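You operate a simulated robot arm through the tools that you are given. There is no shell and no other tool.

You run a simulated robot arm. Do the job below in one go: nothing can be reset, and whatever is moved stays where it is left.

TASK
Close the tall box and band it.
Fine: press the white tissue in it flat first; short flaps, then long ones; band it in its cradle with the blue lever and let the lever up again; leave the other tissue alone.

It is judged by the outcome, as a careful person would: the job done as asked, and still so three seconds after it is handed in. It fails if anything else is knocked over, pushed out of place, dropped, spilled or broken.

THE ROBOT
A 6-joint arm with a two-finger parallel gripper, fixed in place. Base frame: the origin is at the foot of the arm, x ahead of it, y to its left, z up; the work surface is at about z = 800. Units: mm, degrees, N and s.
With the tool pointing down near the work surface it reaches from about 280 to 640 mm from the base axis. Its first joint turns from -115.0 to 115.0 degrees. Payload 3.43 kg.
The TCP is the grasp point between the finger pads, 34 mm short of the fingertips. In the tool frame z runs along the fingers and y along their closing line. The gripper opens to 128 mm. The fingers are 24 mm wide and 12 mm thick; the gripper's body (48 by 130 mm) begins 96 mm behind the TCP.
Orientation is told as [roll, pitch, yaw] about the base's x, y, z axes, in that order, counted from this pose: with the fingers straight down and closing along the base's y, the tool's x points along the base's -x, its y along +y and its z along -z.

THE INTERFACE
- The arm moves only by the tool arm_command. Its argument "targets" is a list of rows, each a list of 7 numbers: the opening, from 0 (shut) to 1 (fully open), then the shift along the tool's x, y, z in units of 20 mm (1.0 is 20 mm), then the turn, a rotation vector about the tool's x, y, z in units of 8 degrees (1.0 is 8 degrees). In form: [[claw, x, y, z, wx, wy, wz], ...]. A call has 1 to 20 rows; each row shifts and turns the commanded pose from where the row before left it, along the tool's axes as they then stand. A call with a number of a shift or a turn outside -1 to 1 is refused whole. A row lasts 0.2 s, in which the tool goes at most 50 mm and 8.6 degrees; a call with a longer step from one row to the next is refused whole, and so is a gripper value outside its range. Where a pose cannot be reached the arm comes as near as it can. A force on the tool above 80 N (or 10 N above the force at the start of the call, whichever is more), or a blocked arm, ends the call early, and 0.2 s more pass. The fingers move at their own pace (about 153 mm/s each) and stop on an object; they squeeze with about 29 N. The grip force told is the motor's: it shows also when the fingers shut on nothing. Time passes only in rows, and 0.2 s behind the last, so rows that do not move let the fingers close. The reply holds the time, the measured pose of the TCP, the force on the tool along the base axes, the opening and the grip force, in the units named above and with some noise, with the torque about the TCP (base axes, N m) and any sound that the robot's microphone picked up.
- Cameras (640 x 400 px; columns grow to the right, rows downward): "scene" is fixed at [49.8, 499.4, 1592.6]; the picture's right is [-0.67, -0.74, 0.00], its down [-0.46, 0.42, -0.78] and it looks along [0.58, -0.53, -0.62] (base axes); focal length 317 px, centre (320, 200). "wrist" rides on the gripper at [76, -11, -160] in the tool frame; the picture's right is [0.15, 0.99, 0.00], its down [-0.88, 0.13, -0.46] and it looks along [-0.45, 0.07, 0.89] (tool axes); focal length 234 px, centre (320, 200). There is no depth. A picture from a camera that has moved, and an enlarged one, comes with that camera's place and axes in the base frame and with its lens.
- get_image(camera): a new picture of that camera. No time passes.
- lift_body(by): slides the trunk up (or, below 0, down) by that many mm; the arm rides with it, the base frame stays. It gives what a move gives, with no picture.
- inspect(camera, box): a new picture of the part [left, top, right, bottom] of that camera's present view, enlarged. No time passes.
- close_job(): hands the job in; it is judged then, once.

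Places have to be worked out from the pictures, the camera data and where the tool is seen. Open the gripper and draw the arm clear of the work before you hand the job in, unless the task says otherwise.

The tools are called after ">>>" as a command line: name --pt "numbers of a row" for each row, then --argument value for the rest, lists and objects as JSON in quotes. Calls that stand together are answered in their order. arm_command: Moves the arm, as the interface text tells. Its arguments: {"type":"object","properties":{"targets":{"type":"array","items":{"type":"array","items":{"type":"number"}}}},"required":["targets"]} The other tools are called the same way: lift_body (by) slides the trunk up or down; get_image (camera) takes a picture; inspect (camera, box) takes an enlarged picture of a part of a camera's view; close_job () hands the job in.

At the start:

```text
clock: 0.0
tcp_pos: [271.0, 259.3, 1347.5]
tcp_rot: [0.0, 0.0, 0.0]
force: [-0.1, 0.7, -0.6]
ft_torque: [0.0, 0.0, 0.01]
gripper_width: 128.2
grip_force: 0.1
trunk travel left (down, up): [-900.0, 90.0]
```

scene: 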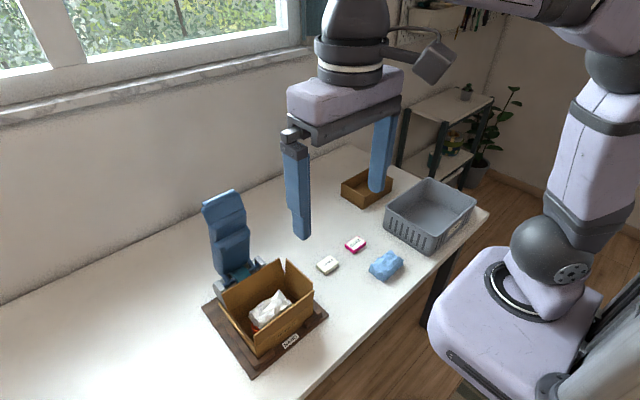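
wrist: 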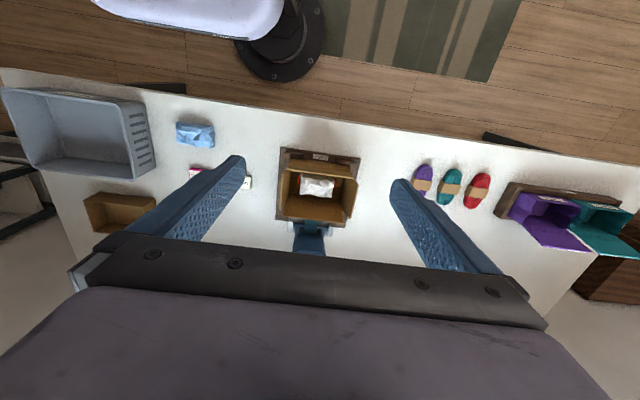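

The pictures show an open carton in a dark cradle with a blue lever behind it. I'll look closer before moving.

>>> inspect --camera "scene" --box '[180, 170, 360, 380]'

>>> inspect --camera "wrist" --box '[240, 130, 400, 270]'

>>> inspect --camera "wrist" --box '[380, 130, 640, 300]'

>>> inspect --camera "scene" --box '[300, 160, 500, 300]'

```text
1.90 times, centred on (270, 275) of scene
camera zoom: at [49.8, 499.4, 1592.6], right [-0.67, -0.74, 0.0], down [-0.46, 0.42, -0.78], along [0.58, -0.53, -0.62], focal length 604 px, centre (415, 57)
```

zoom: 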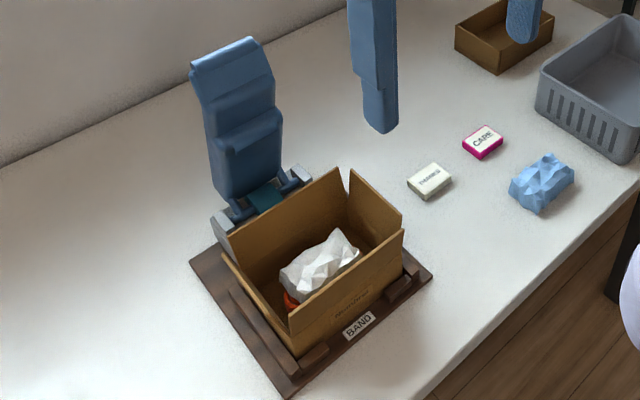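

```text
2.86 times, centred on (320, 200) of wrist
camera zoom: at [195.3, 247.5, 1505.2], right [-0.15, 0.99, 0.0], down [0.88, 0.13, 0.46], along [0.45, 0.07, -0.89], focal length 669 px, centre (320, 200)
```

zoom: 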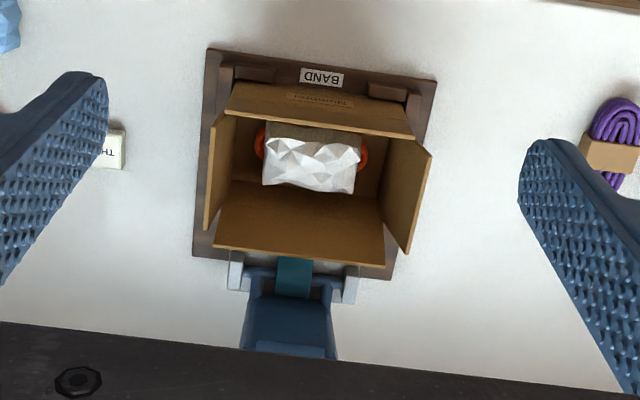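

```text
2.35 times, centred on (510, 215) of wrist
camera zoom: at [195.3, 247.5, 1505.2], right [-0.15, 0.99, 0.0], down [0.88, 0.13, 0.46], along [0.45, 0.07, -0.89], focal length 551 px, centre (-127, 165)
```

zoom: 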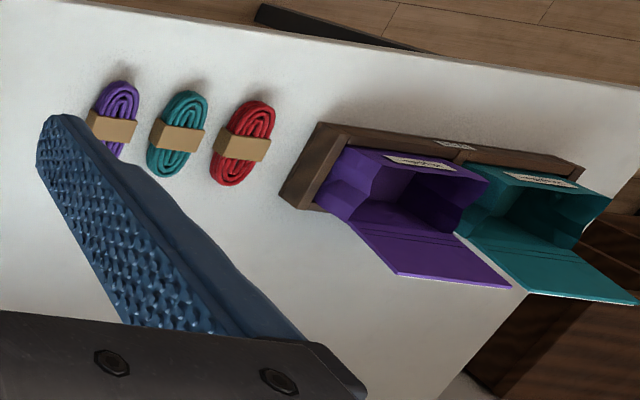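

```text
2.86 times, centred on (400, 230) of scene
camera zoom: at [49.8, 499.4, 1592.6], right [-0.67, -0.74, 0.0], down [-0.46, 0.42, -0.78], along [0.58, -0.53, -0.62], focal length 906 px, centre (91, 114)
```

zoom: 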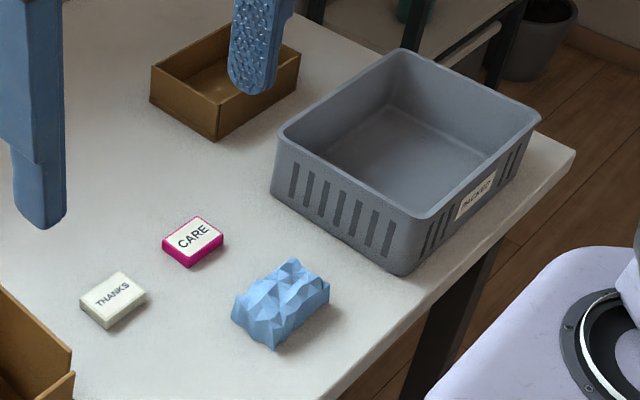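

The carton sits in the cradle at about (510, 283), with the lever on the far (+x) side and the upright flaps open. I'll bring the wrist camera nearer for a better view.

>>> arm_command --pt "1 -0.5 0.04 0.9 0 0 0" --pt "1 -0.5 0.04 0.9 0 0 0" --pt "1 -0.5 0.04 0.9 0 0 0" --pt "1 -0.5 0.04 0.9 0 0 0" --pt "1 -0.5 0.04 0.9 0 0 0" --pt "1 -0.5 0.04 0.9 0 0 0" --pt "1 -0.5 0.04 0.9 0 0 0" --pt "1 -0.5 0.04 0.9 0 0 0" --pt "1 -0.5 0.04 0.9 0 0 0" --pt "1 -0.5 0.04 0.9 0 0 0"

>>> get_image --camera "wrist"

>>> get_image --camera "scene"

```text
clock: 2.2
tcp_pos: [370.0, 266.2, 1167.2]
tcp_rot: [0.0, 0.0, 0.1]
force: [-0.5, -0.4, 0.5]
ft_torque: [0.01, 0.0, 0.02]
gripper_width: 128.0
grip_force: 0.2
trunk travel left (down, up): [-900.0, 90.0]
```

```text
taken
camera wrist: at [293.9, 254.7, 1326.0], right [-0.15, 0.99, 0.0], down [0.88, 0.13, 0.46], along [0.45, 0.07, -0.89], focal length 234 px, centre (320, 200)
```

wrist: 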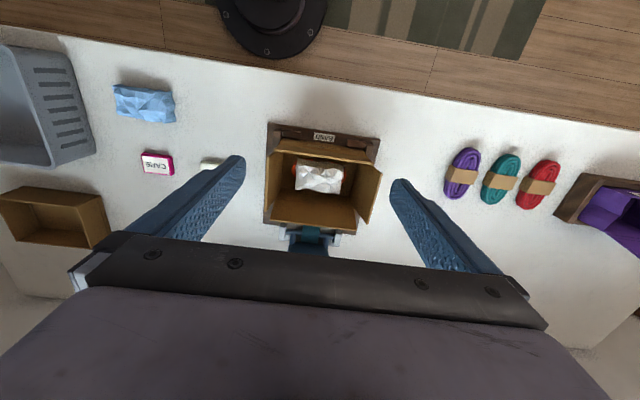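

```text
taken
```

scene: 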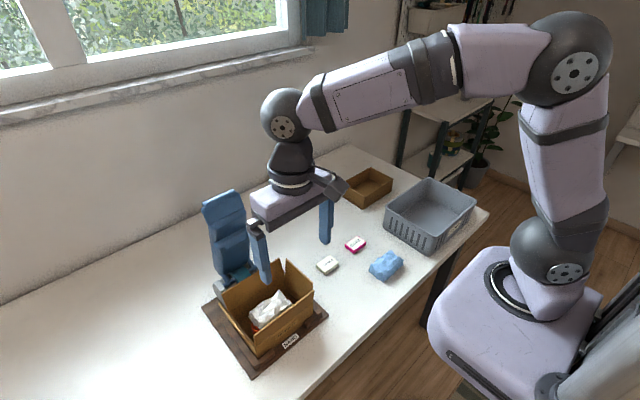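

The wrist view is now closer; I'll enlarge the box area in both cameras.

>>> inspect --camera "wrist" --box '[250, 110, 394, 260]'

>>> inspect --camera "scene" --box '[195, 180, 335, 375]'

```text
2.67 times, centred on (322, 185) of wrist
camera zoom: at [293.9, 254.7, 1326.0], right [-0.15, 0.99, 0.0], down [0.88, 0.13, 0.46], along [0.45, 0.07, -0.89], focal length 624 px, centre (315, 240)
```

zoom: 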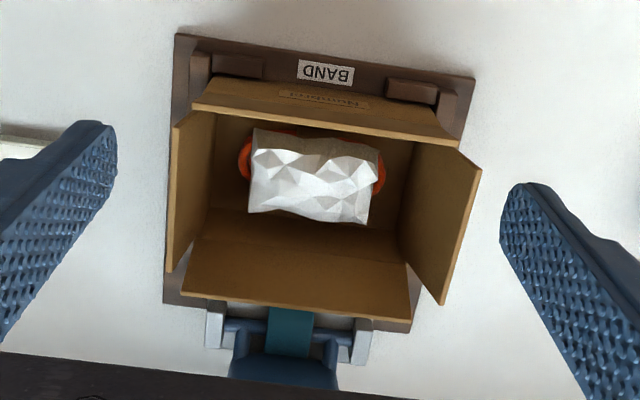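

```text
2.05 times, centred on (265, 278) of scene
camera zoom: at [49.8, 499.4, 1592.6], right [-0.67, -0.74, 0.0], down [-0.46, 0.42, -0.78], along [0.58, -0.53, -0.62], focal length 650 px, centre (433, 41)
```

zoom: 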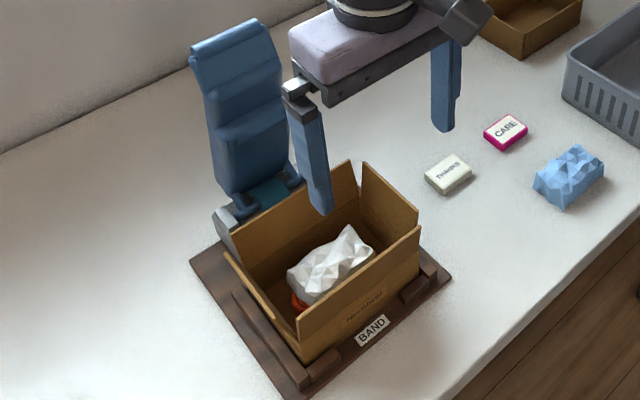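

From both views I place the carton at x≈410–538, y≈196–367, with the rim at z≈875 and the flap tops at z≈940. The tissue is near (480, 280, 850) and the lever stands at x≈630. I close the fingers and move above the tissue.

>>> arm_command --pt "0 -0.5 0.06 0.7 0 0 0" --pt "0 -0.5 0.06 0.7 0 0 0" --pt "0 -0.5 0.06 0.7 0 0 0" --pt "0 -0.5 0.06 0.7 0 0 0" --pt "0 -0.5 0.06 0.7 0 0 0" --pt "0 -0.5 0.06 0.7 0 0 0" --pt "0 -0.5 0.06 0.7 0 0 0" --pt "0 -0.5 0.06 0.7 0 0 0" --pt "0 -0.5 0.06 0.7 0 0 0" --pt "0 -0.5 0.06 0.7 0 0 0" --pt "0 -0.5 0.06 0.7 0 0 0"

>>> get_image --camera "wrist"

>>> inspect --camera "scene" --box '[165, 150, 365, 375]'

```text
clock: 4.6
tcp_pos: [483.3, 283.6, 1012.1]
tcp_rot: [-0.1, 0.0, 0.1]
force: [-0.2, 0.1, 0.4]
ft_torque: [-0.01, 0.0, 0.0]
gripper_width: 0.0
grip_force: 29.6
trunk travel left (down, up): [-900.0, 90.0]
```

```text
taken
camera wrist: at [407.7, 271.9, 1170.9], right [-0.15, 0.99, 0.0], down [0.88, 0.13, 0.46], along [0.45, 0.07, -0.89], focal length 234 px, centre (320, 200)
```

wrist: 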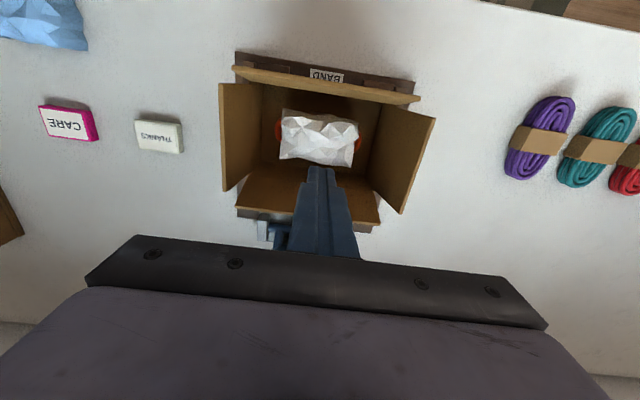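

```text
1.78 times, centred on (265, 262) of scene
camera zoom: at [49.8, 499.4, 1592.6], right [-0.67, -0.74, 0.0], down [-0.46, 0.42, -0.78], along [0.58, -0.53, -0.62], focal length 563 px, centre (418, 89)
```

zoom: 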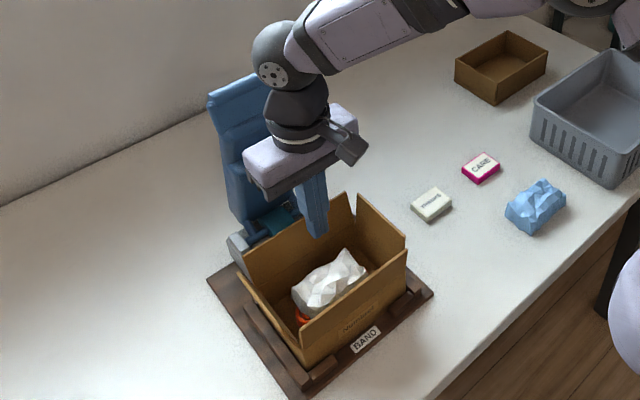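

The tissue centre is about (477, 283), nearly under the fingertips. I descend onto it, slowing near the contact.

>>> arm_command --pt "0 0.15 0 0.9 0 0 0" --pt "0 0.15 0 0.9 0 0 0" --pt "0 0 0 0.9 0 0 0" --pt "0 0 0 0.9 0 0 0" --pt "0 0 0 0.6 0 0 0" --pt "0 0 0 0.4 0 0 0" --pt "0 0 0 0.4 0 0 0" --pt "0 0 0 0.3 0 0 0"

>>> inspect --camera "scene" --box '[195, 200, 335, 375]'

>>> get_image --camera "wrist"

```text
clock: 6.4
tcp_pos: [474.3, 280.9, 905.7]
tcp_rot: [-0.1, 0.0, 0.0]
force: [-0.1, -0.3, -0.3]
ft_torque: [-0.01, 0.01, -0.03]
gripper_width: 0.0
grip_force: 29.0
trunk travel left (down, up): [-900.0, 90.0]
```

```text
2.29 times, centred on (265, 288) of scene
camera zoom: at [49.8, 499.4, 1592.6], right [-0.67, -0.74, 0.0], down [-0.46, 0.42, -0.78], along [0.58, -0.53, -0.62], focal length 724 px, centre (446, 0)
```

zoom: 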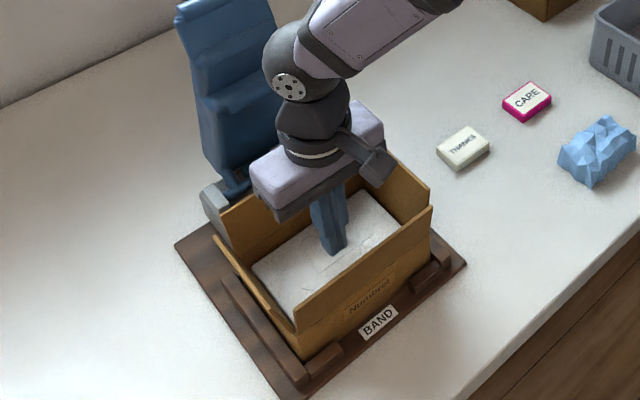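

```text
taken
camera wrist: at [398.5, 269.5, 1064.9], right [-0.15, 0.99, 0.0], down [0.88, 0.13, 0.46], along [0.45, 0.07, -0.89], focal length 234 px, centre (320, 200)
```

wrist: 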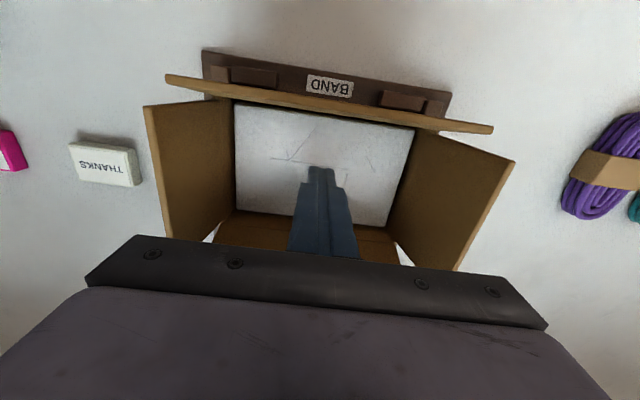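

The white tissue is now a flat sheet. I rise clear, move to the outside (+y) of the short flap whose top edge is at about (y 386, z 935), and lower the fingers beside it.

>>> arm_command --pt "0 0 0 -1 0 0 0" --pt "0 0 0 -1 0 0 0" --pt "0 0 0 -1 0 0 0" --pt "0 0 0 -1 0 0 0" --pt "0 0 0 -1 0 0 0" --pt "0 0 1 0 0 0 0" --pt "0 0 1 0 0 0 0" --pt "0 0 1 0 0 0 0" --pt "0 0 1 0 0 0 0" --pt "0 0 1 0 0 0 0" --pt "0 0 1 0 0 0 0" --pt "0 0 1 0 0 0 0" --pt "0 0 0.5 0 0 0 0" --pt "0 0 0 1 0 0 0" --pt "0 0 0 1 0 0 0" --pt "0 0 0 0.8 0 0 0"

>>> get_image --camera "wrist"

>>> inspect --camera "scene" --box '[165, 180, 345, 375]'

```text
clock: 9.8
tcp_pos: [474.6, 428.7, 950.6]
tcp_rot: [0.0, 0.0, 0.1]
force: [-0.7, -0.5, -1.0]
ft_torque: [-0.04, -0.03, -0.02]
gripper_width: 0.1
grip_force: 28.3
trunk travel left (down, up): [-900.0, 90.0]
```

```text
taken
camera wrist: at [400.4, 418.7, 1109.5], right [-0.15, 0.99, 0.0], down [0.88, 0.13, 0.46], along [0.45, 0.07, -0.89], focal length 234 px, centre (320, 200)
```

wrist: 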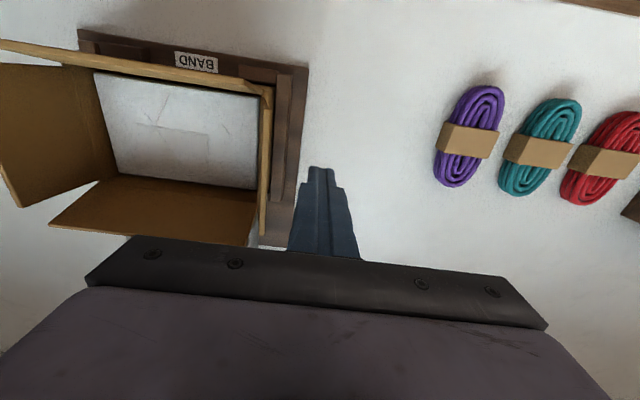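

```text
2.05 times, centred on (255, 278) of scene
camera zoom: at [49.8, 499.4, 1592.6], right [-0.67, -0.74, 0.0], down [-0.46, 0.42, -0.78], along [0.58, -0.53, -0.62], focal length 650 px, centre (453, 41)
```

zoom: 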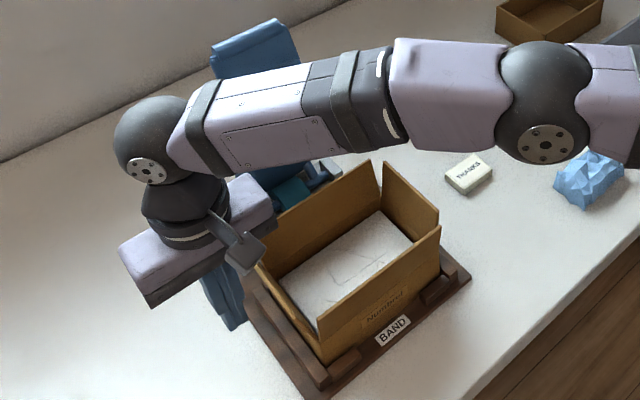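

The fingertips are beside the flap. I push it inward and fold it down along an arc about its hinge at (y≈366, z≈878).

>>> arm_command --pt "0 0 -0.65 0 0 0 0" --pt "0 0 -0.65 0 0 0 0" --pt "0 0 -0.65 0 0 0 0" --pt "0 0 -0.6 0 0 0 0" --pt "0 0 -0.35 0.05 0 0 0" --pt "0 0 -0.35 0.05 0 0 0" --pt "0 0 -0.3 0.18 0 0 0" --pt "0 0 -0.3 0.18 0 0 0" --pt "0 0 -0.23 0.27 0 0 0" --pt "0 0 -0.23 0.27 0 0 0" --pt "0 0 -0.1 0.25 0 0 0" --pt "0 0 -0.1 0.25 0 0 0" --pt "0 0 -0.03 0.2 0 0 0" --pt "0 0 0 0.15 0 0 0"

>>> get_image --camera "wrist"

>>> inspect --camera "scene" --box '[165, 180, 345, 375]'

```text
clock: 12.8
tcp_pos: [475.2, 340.0, 913.5]
tcp_rot: [0.0, 0.0, -0.1]
force: [-0.6, 0.5, -0.5]
ft_torque: [0.03, 0.03, 0.01]
gripper_width: 0.2
grip_force: 28.8
trunk travel left (down, up): [-900.0, 90.0]
```

```text
taken
camera wrist: at [399.5, 328.2, 1072.1], right [-0.15, 0.99, 0.0], down [0.88, 0.13, 0.46], along [0.45, 0.07, -0.89], focal length 234 px, centre (320, 200)
```

wrist: 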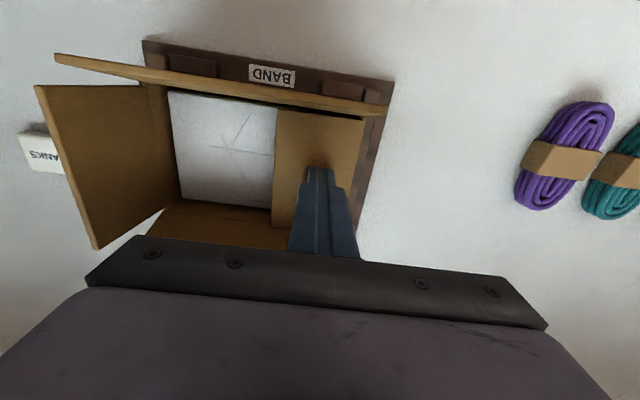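

```text
2.05 times, centred on (255, 278) of scene
camera zoom: at [49.8, 499.4, 1592.6], right [-0.67, -0.74, 0.0], down [-0.46, 0.42, -0.78], along [0.58, -0.53, -0.62], focal length 650 px, centre (453, 41)
```

zoom: 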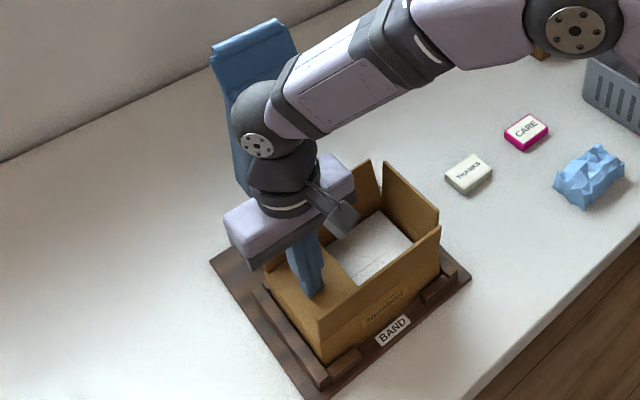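

The +y flap is folded flat under the fingers. I rise to see whether it stays down.

>>> arm_command --pt "0 0 0 -0.5 0 0 0" --pt "0 0 0 -1 0 0 0" --pt "0 0 0 -1 0 0 0" --pt "0 0 0 -1 0 0 0" --pt "0 0 0 -1 0 0 0"

>>> get_image --camera "wrist"

>>> inspect --camera "scene" --box '[165, 180, 345, 375]'

```text
clock: 14.0
tcp_pos: [472.9, 340.6, 1003.8]
tcp_rot: [0.0, 0.0, 0.0]
force: [0.7, 0.2, -0.5]
ft_torque: [-0.05, 0.0, -0.02]
gripper_width: 0.0
grip_force: 29.2
trunk travel left (down, up): [-900.0, 90.0]
```

```text
taken
camera wrist: at [398.4, 329.5, 1162.0], right [-0.15, 0.99, 0.0], down [0.88, 0.13, 0.46], along [0.45, 0.07, -0.89], focal length 234 px, centre (320, 200)
```

wrist: 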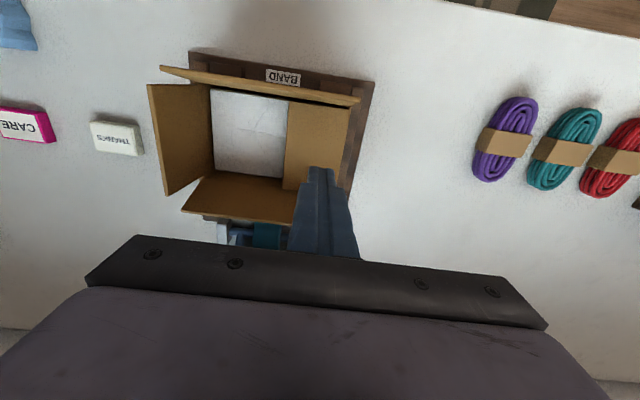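

```text
2.05 times, centred on (255, 278) of scene
camera zoom: at [49.8, 499.4, 1592.6], right [-0.67, -0.74, 0.0], down [-0.46, 0.42, -0.78], along [0.58, -0.53, -0.62], focal length 650 px, centre (453, 41)
```

zoom: 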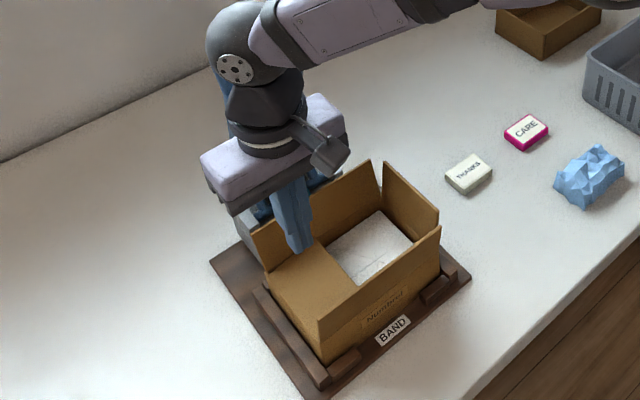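

The flap stays down. I cross over above the box to the outside of the −y short flap (top at about y 183) and lower beside it.

>>> arm_command --pt "0 0 -1 -0.3 0 0 0" --pt "0 0 -1 0 0 0 0" --pt "0 0 -1 0 0 0 0" --pt "0 0 -1 0 0 0 0" --pt "0 0 -1 0 0 0 0" --pt "0 0 -1 0 0 0 0" --pt "0 0 -1 0 0 0 0" --pt "0 0 -1 0 0 0 0" --pt "0 0 -1 0 0 0 0" --pt "0 0 -1 0 0 0 0" --pt "0 0 -0.2 0.3 0 0 0" --pt "0 0 0 1 0 0 0" --pt "0 0 0 1 0 0 0" --pt "0 0 0 0.6 0 0 0"

>>> get_image --camera "wrist"

>>> inspect --camera "scene" --box '[165, 180, 345, 375]'

```text
clock: 17.0
tcp_pos: [473.7, 135.1, 953.5]
tcp_rot: [-0.1, -0.1, 0.0]
force: [0.4, -0.2, 0.7]
ft_torque: [-0.02, 0.02, 0.01]
gripper_width: 0.0
grip_force: 29.0
trunk travel left (down, up): [-900.0, 90.0]
```

```text
taken
camera wrist: at [398.2, 124.8, 1110.5], right [-0.15, 0.99, 0.0], down [0.88, 0.13, 0.46], along [0.45, 0.07, -0.89], focal length 234 px, centre (320, 200)
```

wrist: 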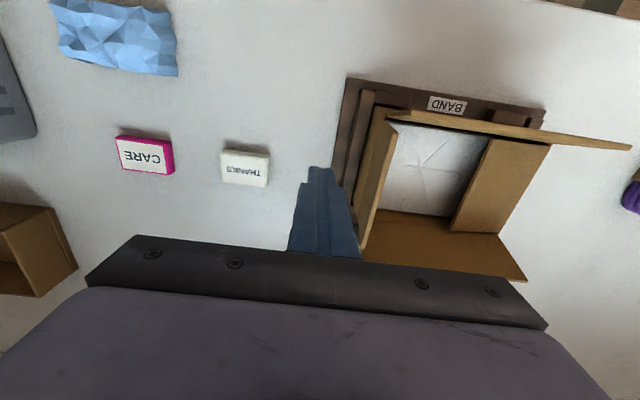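

```text
2.05 times, centred on (255, 278) of scene
camera zoom: at [49.8, 499.4, 1592.6], right [-0.67, -0.74, 0.0], down [-0.46, 0.42, -0.78], along [0.58, -0.53, -0.62], focal length 650 px, centre (453, 41)
```

zoom: 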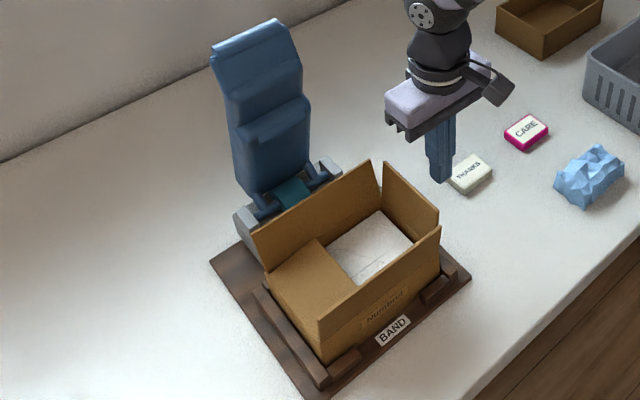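

Mirroring the previous move, I push the −y flap inward and down about its hinge at y≈198.

>>> arm_command --pt "0 0 0.65 0.1 0 0 0" --pt "0 0 0.65 0.05 0 0 0" --pt "0 0 0.65 0 0 0 0" --pt "0 0 0.6 0 0 0 0" --pt "0 0 0.35 0.05 0 0 0" --pt "0 0 0.35 0.05 0 0 0" --pt "0 0 0.3 0.18 0 0 0" --pt "0 0 0.3 0.18 0 0 0" --pt "0 0 0.23 0.27 0 0 0" --pt "0 0 0.23 0.27 0 0 0" --pt "0 0 0.1 0.25 0 0 0" --pt "0 0 0.1 0.25 0 0 0" --pt "0 0 0.03 0.2 0 0 0" --pt "0 0 0 0.15 0 0 0"

>>> get_image --camera "wrist"

>>> inspect --camera "scene" --box '[165, 180, 345, 375]'

```text
clock: 20.0
tcp_pos: [474.1, 225.5, 911.0]
tcp_rot: [0.0, 0.0, -0.1]
force: [0.7, -0.4, -0.3]
ft_torque: [0.01, 0.03, -0.01]
gripper_width: 0.0
grip_force: 29.3
trunk travel left (down, up): [-900.0, 90.0]
```

```text
taken
camera wrist: at [398.8, 213.8, 1069.1], right [-0.15, 0.99, 0.0], down [0.88, 0.13, 0.46], along [0.45, 0.07, -0.89], focal length 234 px, centre (320, 200)
```

wrist: 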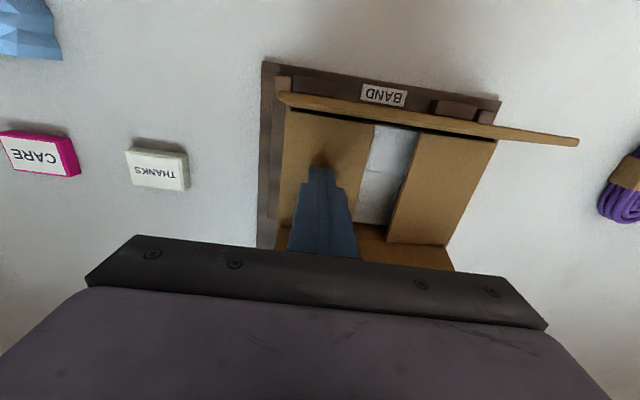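

```text
2.05 times, centred on (255, 278) of scene
camera zoom: at [49.8, 499.4, 1592.6], right [-0.67, -0.74, 0.0], down [-0.46, 0.42, -0.78], along [0.58, -0.53, -0.62], focal length 650 px, centre (453, 41)
```

zoom: 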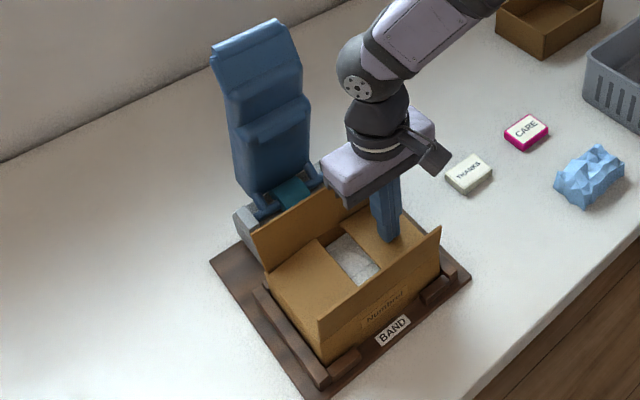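

Both short flaps are down. I rise and move to the near (−x) side of the near long flap, whose top is at x≈407.

>>> arm_command --pt "0 0 0 -0.5 0 0 0" --pt "0 0 0 -1 0 0 0" --pt "0 0 0 -1 0 0 0" --pt "0 0 0 -1 0 0 0" --pt "0 0 0 -1 0 0 0" --pt "0 0 0 -0.4 0 0 0" --pt "0 0.85 0.47 0 0 0 0" --pt "0 0.85 0.47 0 0 0 0" --pt "0 0.85 0.47 0 0 0 0" --pt "0 0.85 0.47 0 0 0 0" --pt "0 0.85 0.47 0 0 0 0" --pt "0 0.85 0.47 0 0 0 0" --pt "0 0 0 0.9 0 0 0" --pt "0 0 0 1 0 0 0" --pt "0 0 0 1 0 0 0"

>>> get_image --camera "wrist"

>>> inspect --camera "scene" --box '[165, 180, 345, 375]'

```text
clock: 23.2
tcp_pos: [372.2, 281.6, 950.8]
tcp_rot: [0.1, 0.0, 0.0]
force: [0.4, 0.8, 0.5]
ft_torque: [-0.02, 0.0, 0.02]
gripper_width: 0.1
grip_force: 28.7
trunk travel left (down, up): [-900.0, 90.0]
```

```text
taken
camera wrist: at [296.7, 270.4, 1109.9], right [-0.15, 0.99, 0.0], down [0.88, 0.13, 0.46], along [0.45, 0.07, -0.89], focal length 234 px, centre (320, 200)
```

wrist: 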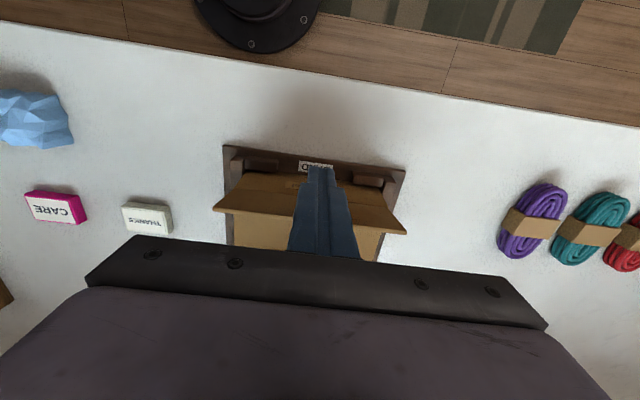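

```text
2.05 times, centred on (255, 278) of scene
camera zoom: at [49.8, 499.4, 1592.6], right [-0.67, -0.74, 0.0], down [-0.46, 0.42, -0.78], along [0.58, -0.53, -0.62], focal length 650 px, centre (453, 41)
```

zoom: 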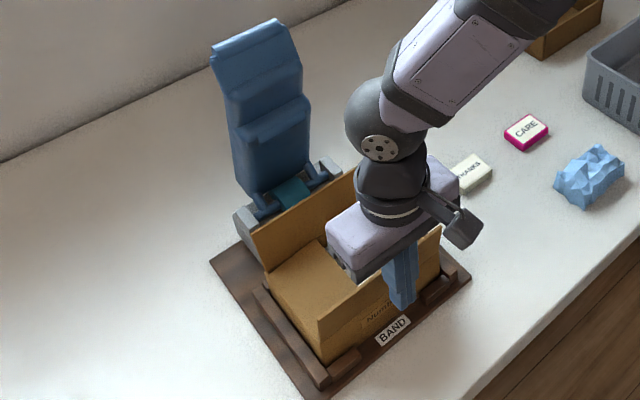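

Fingers are outside the near long flap at x=372. I push it forward and fold it down about its hinge at x≈418.

>>> arm_command --pt "0 -0.57 0 0 0 0 0" --pt "0 -0.57 0 0 0 0 0" --pt "0 -0.57 0 0 0 0 0" --pt "0 -0.33 0 0.05 0 0 0" --pt "0 -0.33 0 0.05 0 0 0" --pt "0 -0.28 0 0.17 0 0 0" --pt "0 -0.28 0 0.17 0 0 0" --pt "0 -0.22 0 0.25 0 0 0" --pt "0 -0.22 0 0.25 0 0 0" --pt "0 -0.1 0 0.22 0 0 0" --pt "0 -0.1 0 0.22 0 0 0" --pt "0 -0.05 0 0.2 0 0 0" --pt "0 0 0 0.15 0 0 0"

>>> get_image --camera "wrist"

>>> inspect --camera "scene" --box '[165, 180, 345, 375]'

```text
clock: 26.0
tcp_pos: [445.6, 283.1, 917.9]
tcp_rot: [0.0, 0.0, 0.0]
force: [0.5, -0.2, 0.1]
ft_torque: [0.0, 0.0, 0.01]
gripper_width: 0.1
grip_force: 29.1
trunk travel left (down, up): [-900.0, 90.0]
```

```text
taken
camera wrist: at [369.1, 271.3, 1076.4], right [-0.15, 0.99, 0.0], down [0.88, 0.13, 0.46], along [0.45, 0.07, -0.89], focal length 234 px, centre (320, 200)
```

wrist: 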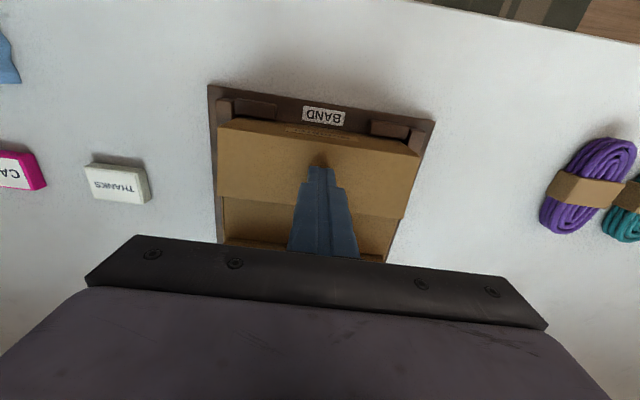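

```text
2.05 times, centred on (255, 278) of scene
camera zoom: at [49.8, 499.4, 1592.6], right [-0.67, -0.74, 0.0], down [-0.46, 0.42, -0.78], along [0.58, -0.53, -0.62], focal length 650 px, centre (453, 41)
```

zoom: 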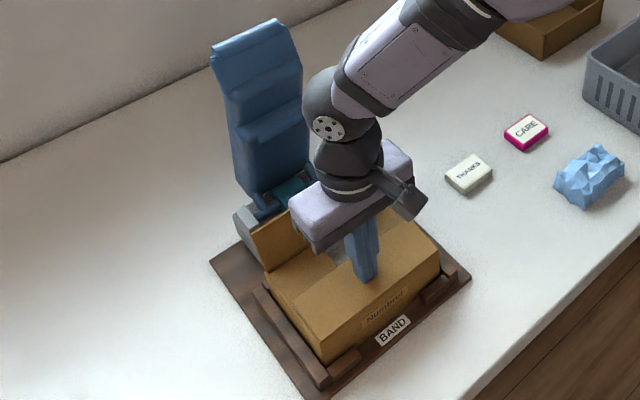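

The near long flap is down. For the far one I have to get between it (x≈538) and the lever (x≈620+), so I rise, tilt the hand back 20° and move above the gap.

>>> arm_command --pt "0 0 0 -0.6 0 0 0" --pt "0 0 0 -1 0 0 0" --pt "0 0 0 -1 0 0 0" --pt "0 0 0 -1 0 0 0" --pt "0 0 0 -1 0 0 0" --pt "0 0 0 0 0 -0.85 0" --pt "0 0 0 0 0 -0.85 0" --pt "0 0 0 0 0 -0.8 0" --pt "0 -0.955 0 0.348 0 0 0" --pt "0 -0.955 0 0.348 0 0 0" --pt "0 -0.955 0 0.348 0 0 0" --pt "0 -0.955 0 0.348 0 0 0" --pt "0 -0.955 0 0.348 0 0 0" --pt "0 -0.955 0 0.348 0 0 0" --pt "0 0 0 0 0 0 0"

>>> get_image --camera "wrist"

>>> inspect --camera "scene" --box '[165, 160, 345, 375]'

```text
clock: 29.2
tcp_pos: [568.4, 284.1, 1011.0]
tcp_rot: [-0.1, -20.0, 0.0]
force: [-0.8, 0.2, -0.3]
ft_torque: [-0.01, 0.01, 0.0]
gripper_width: 0.0
grip_force: 29.2
trunk travel left (down, up): [-900.0, 90.0]
```

```text
taken
camera wrist: at [442.6, 271.8, 1133.7], right [-0.14, 0.99, -0.05], down [0.67, 0.13, 0.73], along [0.73, 0.07, -0.68], focal length 234 px, centre (320, 200)
```

wrist: 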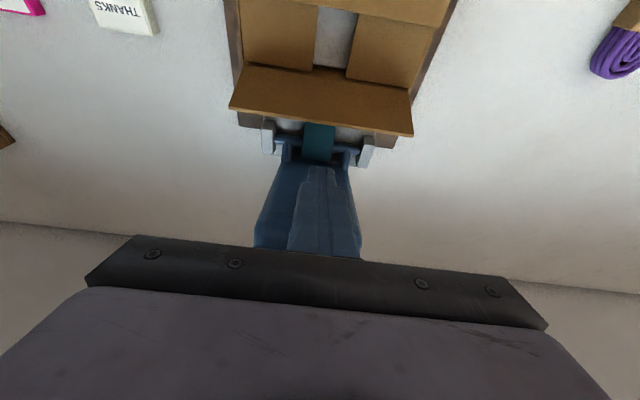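

```text
1.86 times, centred on (255, 268) of scene
camera zoom: at [49.8, 499.4, 1592.6], right [-0.67, -0.74, 0.0], down [-0.46, 0.42, -0.78], along [0.58, -0.53, -0.62], focal length 590 px, centre (441, 74)
```

zoom: 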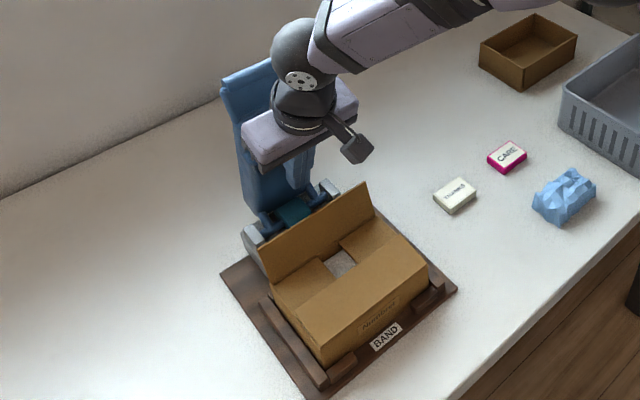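

The fingers are above the gap; I check the clearance to the lever closely.

>>> inspect --camera "wrist" --box '[220, 50, 420, 260]'

>>> inspect --camera "scene" --box '[215, 170, 315, 270]'

```text
1.90 times, centred on (320, 155) of wrist
camera zoom: at [442.6, 271.8, 1133.7], right [-0.14, 0.99, -0.05], down [0.67, 0.13, 0.73], along [0.73, 0.07, -0.68], focal length 446 px, centre (320, 286)
```

zoom: 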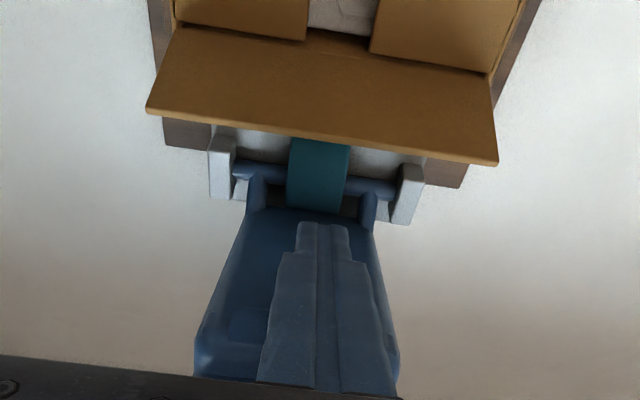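

```text
4.00 times, centred on (265, 220) of scene
camera zoom: at [49.8, 499.4, 1592.6], right [-0.67, -0.74, 0.0], down [-0.46, 0.42, -0.78], along [0.58, -0.53, -0.62], focal length 1268 px, centre (540, 120)
```

zoom: 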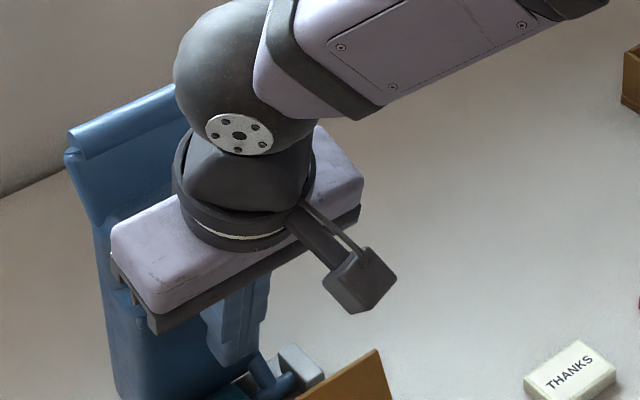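

There is about 30 mm of clearance on the lever side and about 25 mm on the flap side. I descend into the gap.

>>> arm_command --pt "0 0.35 0 0.97 0 0 0" --pt "0 0.35 0 0.97 0 0 0" --pt "0 0.35 0 0.97 0 0 0" --pt "0 0 0 0 0 0 0"

>>> inspect --camera "wrist" --box '[220, 50, 420, 260]'

>>> inspect --camera "scene" --box '[195, 180, 335, 350]'

```text
clock: 30.2
tcp_pos: [568.4, 283.2, 949.0]
tcp_rot: [0.0, -20.0, 0.0]
force: [1.3, -0.6, -0.2]
ft_torque: [-0.03, 0.0, 0.0]
gripper_width: 0.0
grip_force: 28.9
trunk travel left (down, up): [-900.0, 90.0]
```

```text
1.90 times, centred on (320, 155) of wrist
camera zoom: at [443.4, 272.1, 1071.6], right [-0.14, 0.99, -0.05], down [0.67, 0.13, 0.73], along [0.73, 0.07, -0.68], focal length 446 px, centre (320, 286)
```

zoom: 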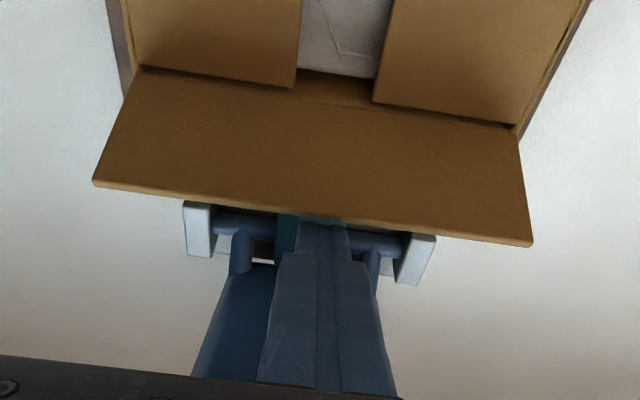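

```text
2.35 times, centred on (265, 265) of scene
camera zoom: at [49.8, 499.4, 1592.6], right [-0.67, -0.74, 0.0], down [-0.46, 0.42, -0.78], along [0.58, -0.53, -0.62], focal length 746 px, centre (449, 47)
```

zoom: 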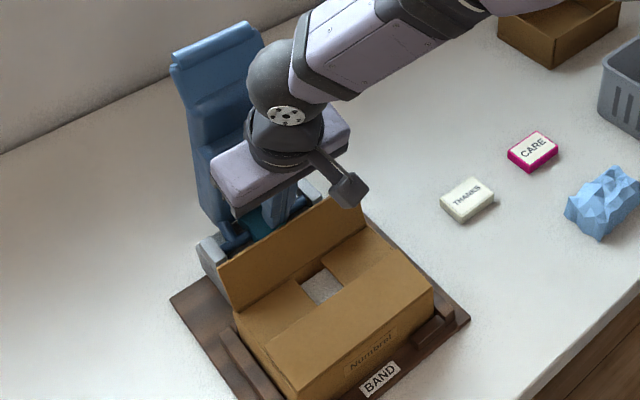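

The fingertips are behind the far flap (top x≈549, hinge x≈530). I pull it toward me and fold it down along an arc.

>>> arm_command --pt "0 0.59 0 -0.25 0 0 0" --pt "0 0.59 0 -0.25 0 0 0" --pt "0 0.59 0 -0.25 0 0 0" --pt "0 0.29 0 -0.08 0 0 0" --pt "0 0.29 0 -0.08 0 0 0" --pt "0 0.31 0 0.05 0 0 0" --pt "0 0.31 0 0.05 0 0 0" --pt "0 0.27 0 0.17 0 0 0" --pt "0 0.27 0 0.17 0 0 0" --pt "0 0.16 0 0.15 0 0 0" --pt "0 0.16 0 0.15 0 0 0" --pt "0 0.08 0 0.16 0 0 0" --pt "0 0.08 0 0.16 0 0 0" --pt "0 0 0 0 0 0 0"

>>> inspect --camera "wrist" --box '[220, 50, 420, 260]'

>>> inspect --camera "scene" --box '[195, 180, 335, 350]'

```text
clock: 33.2
tcp_pos: [494.1, 281.4, 916.7]
tcp_rot: [0.0, -19.9, 0.0]
force: [-1.2, 0.0, -0.2]
ft_torque: [-0.01, 0.01, -0.02]
gripper_width: 0.0
grip_force: 29.2
trunk travel left (down, up): [-900.0, 90.0]
```

```text
1.90 times, centred on (320, 155) of wrist
camera zoom: at [368.0, 270.4, 1039.5], right [-0.14, 0.99, -0.05], down [0.67, 0.13, 0.73], along [0.73, 0.07, -0.68], focal length 446 px, centre (320, 286)
```

zoom: 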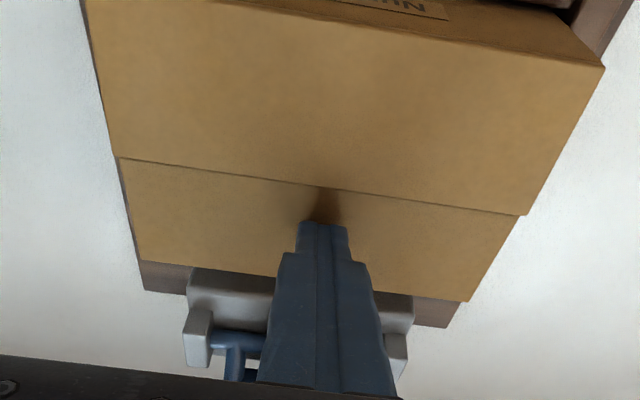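

```text
2.35 times, centred on (265, 265) of scene
camera zoom: at [49.8, 499.4, 1592.6], right [-0.67, -0.74, 0.0], down [-0.46, 0.42, -0.78], along [0.58, -0.53, -0.62], focal length 746 px, centre (449, 47)
```

zoom: 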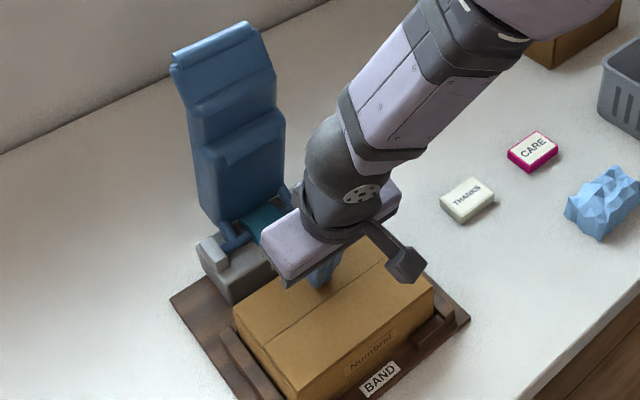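

All four flaps are down and the box is closed. I rise straight up and back to study the lever with the arm out of its way.

>>> arm_command --pt "0 -0.33 0 -0.9 0 0 0" --pt "0 -0.33 0 -0.9 0 0 0" --pt "0 -0.33 0 -0.9 0 0 0" --pt "0 -0.33 0 -0.9 0 0 0" --pt "0 0 0 -1 0 0 0" --pt "0 0 0 -1 0 0 0" --pt "0 0 0 -1 0 0 0" --pt "0 0 0 -1 0 0 0" --pt "0 0 0 -1 0 0 0" --pt "0 0 0 -1 0 0 0" --pt "0 0 0 -1 0 0 0" --pt "0 0 0 -1 0 0 0" --pt "0 0 0 -1 0 -1 0" --pt "0 0 0 -1 0 -1 0" --pt "0 0 0 -0.5 0 -1 0"

>>> get_image --camera "wrist"

>>> inspect --camera "scene" --box '[185, 170, 335, 370]'

```text
clock: 36.4
tcp_pos: [417.1, 281.5, 1189.0]
tcp_rot: [0.1, -44.2, -0.1]
force: [-0.5, 0.7, 0.8]
ft_torque: [0.02, 0.01, 0.01]
gripper_width: 0.0
grip_force: 29.2
trunk travel left (down, up): [-900.0, 90.0]
```

```text
taken
camera wrist: at [251.8, 269.9, 1248.9], right [-0.11, 0.99, -0.1], down [0.31, 0.13, 0.94], along [0.94, 0.07, -0.33], focal length 234 px, centre (320, 200)
```

wrist: 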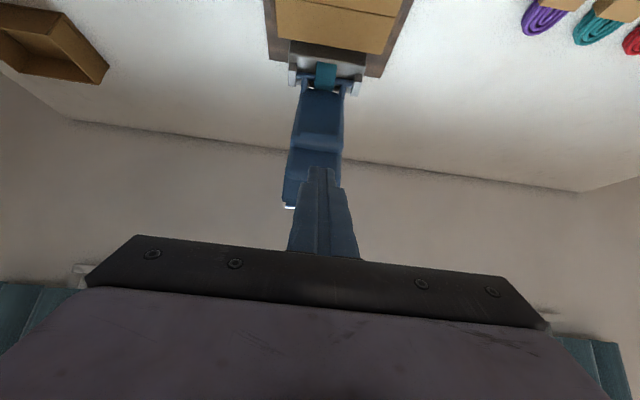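

```text
2.00 times, centred on (260, 270) of scene
camera zoom: at [49.8, 499.4, 1592.6], right [-0.67, -0.74, 0.0], down [-0.46, 0.42, -0.78], along [0.58, -0.53, -0.62], focal length 634 px, centre (440, 60)
```

zoom: 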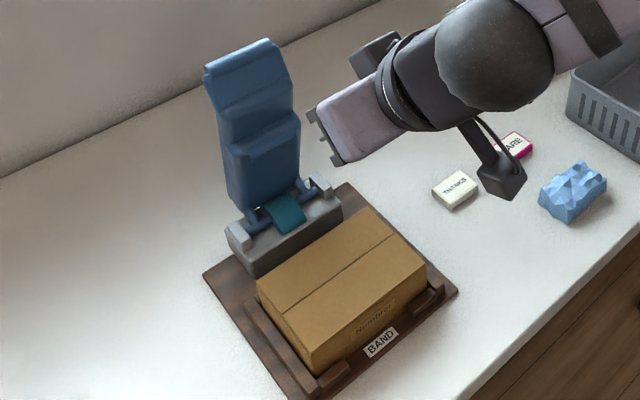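

The lever is now visible from both cameras; I enlarge it.

>>> inspect --camera "wrist" --box '[260, 30, 400, 230]'

>>> inspect --camera "scene" --box '[195, 180, 285, 300]'

```text
2.00 times, centred on (330, 130) of wrist
camera zoom: at [251.8, 269.9, 1248.9], right [-0.11, 0.99, -0.1], down [0.31, 0.13, 0.94], along [0.94, 0.07, -0.33], focal length 468 px, centre (300, 340)
```

zoom: 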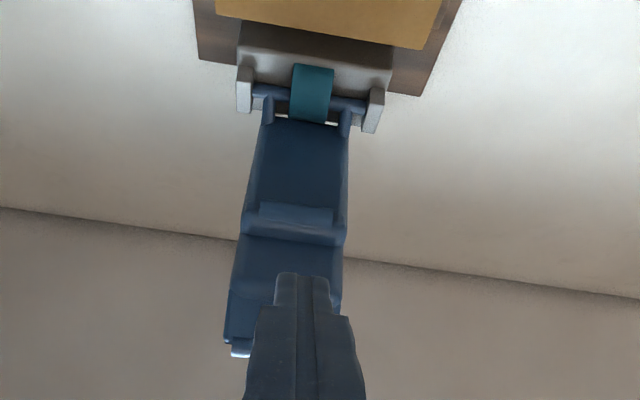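

```text
3.33 times, centred on (240, 240) of scene
camera zoom: at [49.8, 499.4, 1592.6], right [-0.67, -0.74, 0.0], down [-0.46, 0.42, -0.78], along [0.58, -0.53, -0.62], focal length 1056 px, centre (587, 67)
```

zoom: 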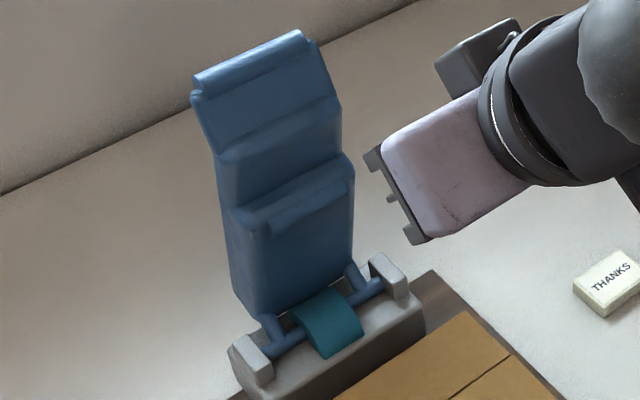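

The lever's pivot is near (615, 281, 874). Its top edge is near (645, 233–330, 1132), leaning slightly back. I'll hook the closed fingers over its back, and since that is far out I raise the trunk first for reach.

>>> lift_body --by 90

>>> arm_command --pt "0 -0.666 -0.07 0.647 0 0 0" --pt "0 -0.666 -0.07 0.647 0 0 0" --pt "0 -0.666 -0.07 0.647 0 0 0" --pt "0 -0.666 -0.07 0.647 0 0 0" --pt "0 -0.666 -0.07 0.647 0 0 0" --pt "0 -0.666 -0.07 0.647 0 0 0" --pt "0 -0.666 -0.07 0.647 0 0 0" --pt "0 0 0 0 0 0 0"

>>> get_image --camera "scene"

>>> get_image --camera "wrist"

```text
clock: 37.6
tcp_pos: [417.8, 281.3, 1277.2]
tcp_rot: [0.0, -43.9, 0.0]
force: [0.8, -0.2, 0.0]
ft_torque: [0.02, -0.02, -0.01]
gripper_width: 0.1
grip_force: 28.9
trunk travel left (down, up): [-990.0, 0.0]
```

```text
clock: 39.5
tcp_pos: [546.1, 272.3, 1278.0]
tcp_rot: [0.0, -44.0, 0.1]
force: [-1.0, 0.1, 0.1]
ft_torque: [0.0, 0.01, 0.0]
gripper_width: 0.1
grip_force: 29.0
trunk travel left (down, up): [-990.0, 0.0]
```

```text
taken
```

scene: 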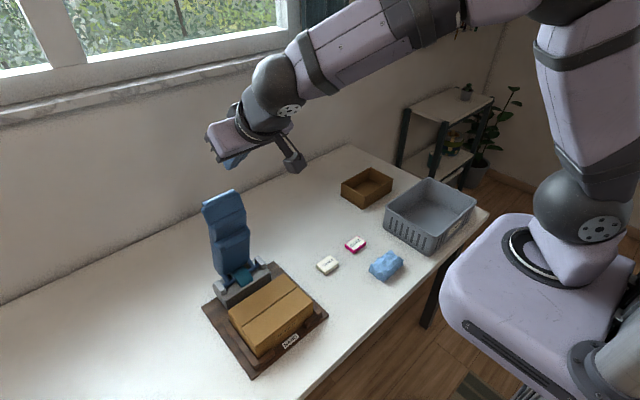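

```text
taken
camera wrist: at [380.9, 260.4, 1339.6], right [-0.11, 0.99, -0.1], down [0.32, 0.13, 0.94], along [0.94, 0.07, -0.33], focal length 234 px, centre (320, 200)
```

wrist: 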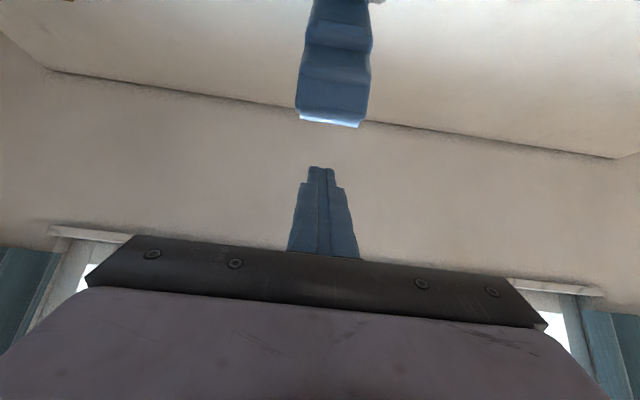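

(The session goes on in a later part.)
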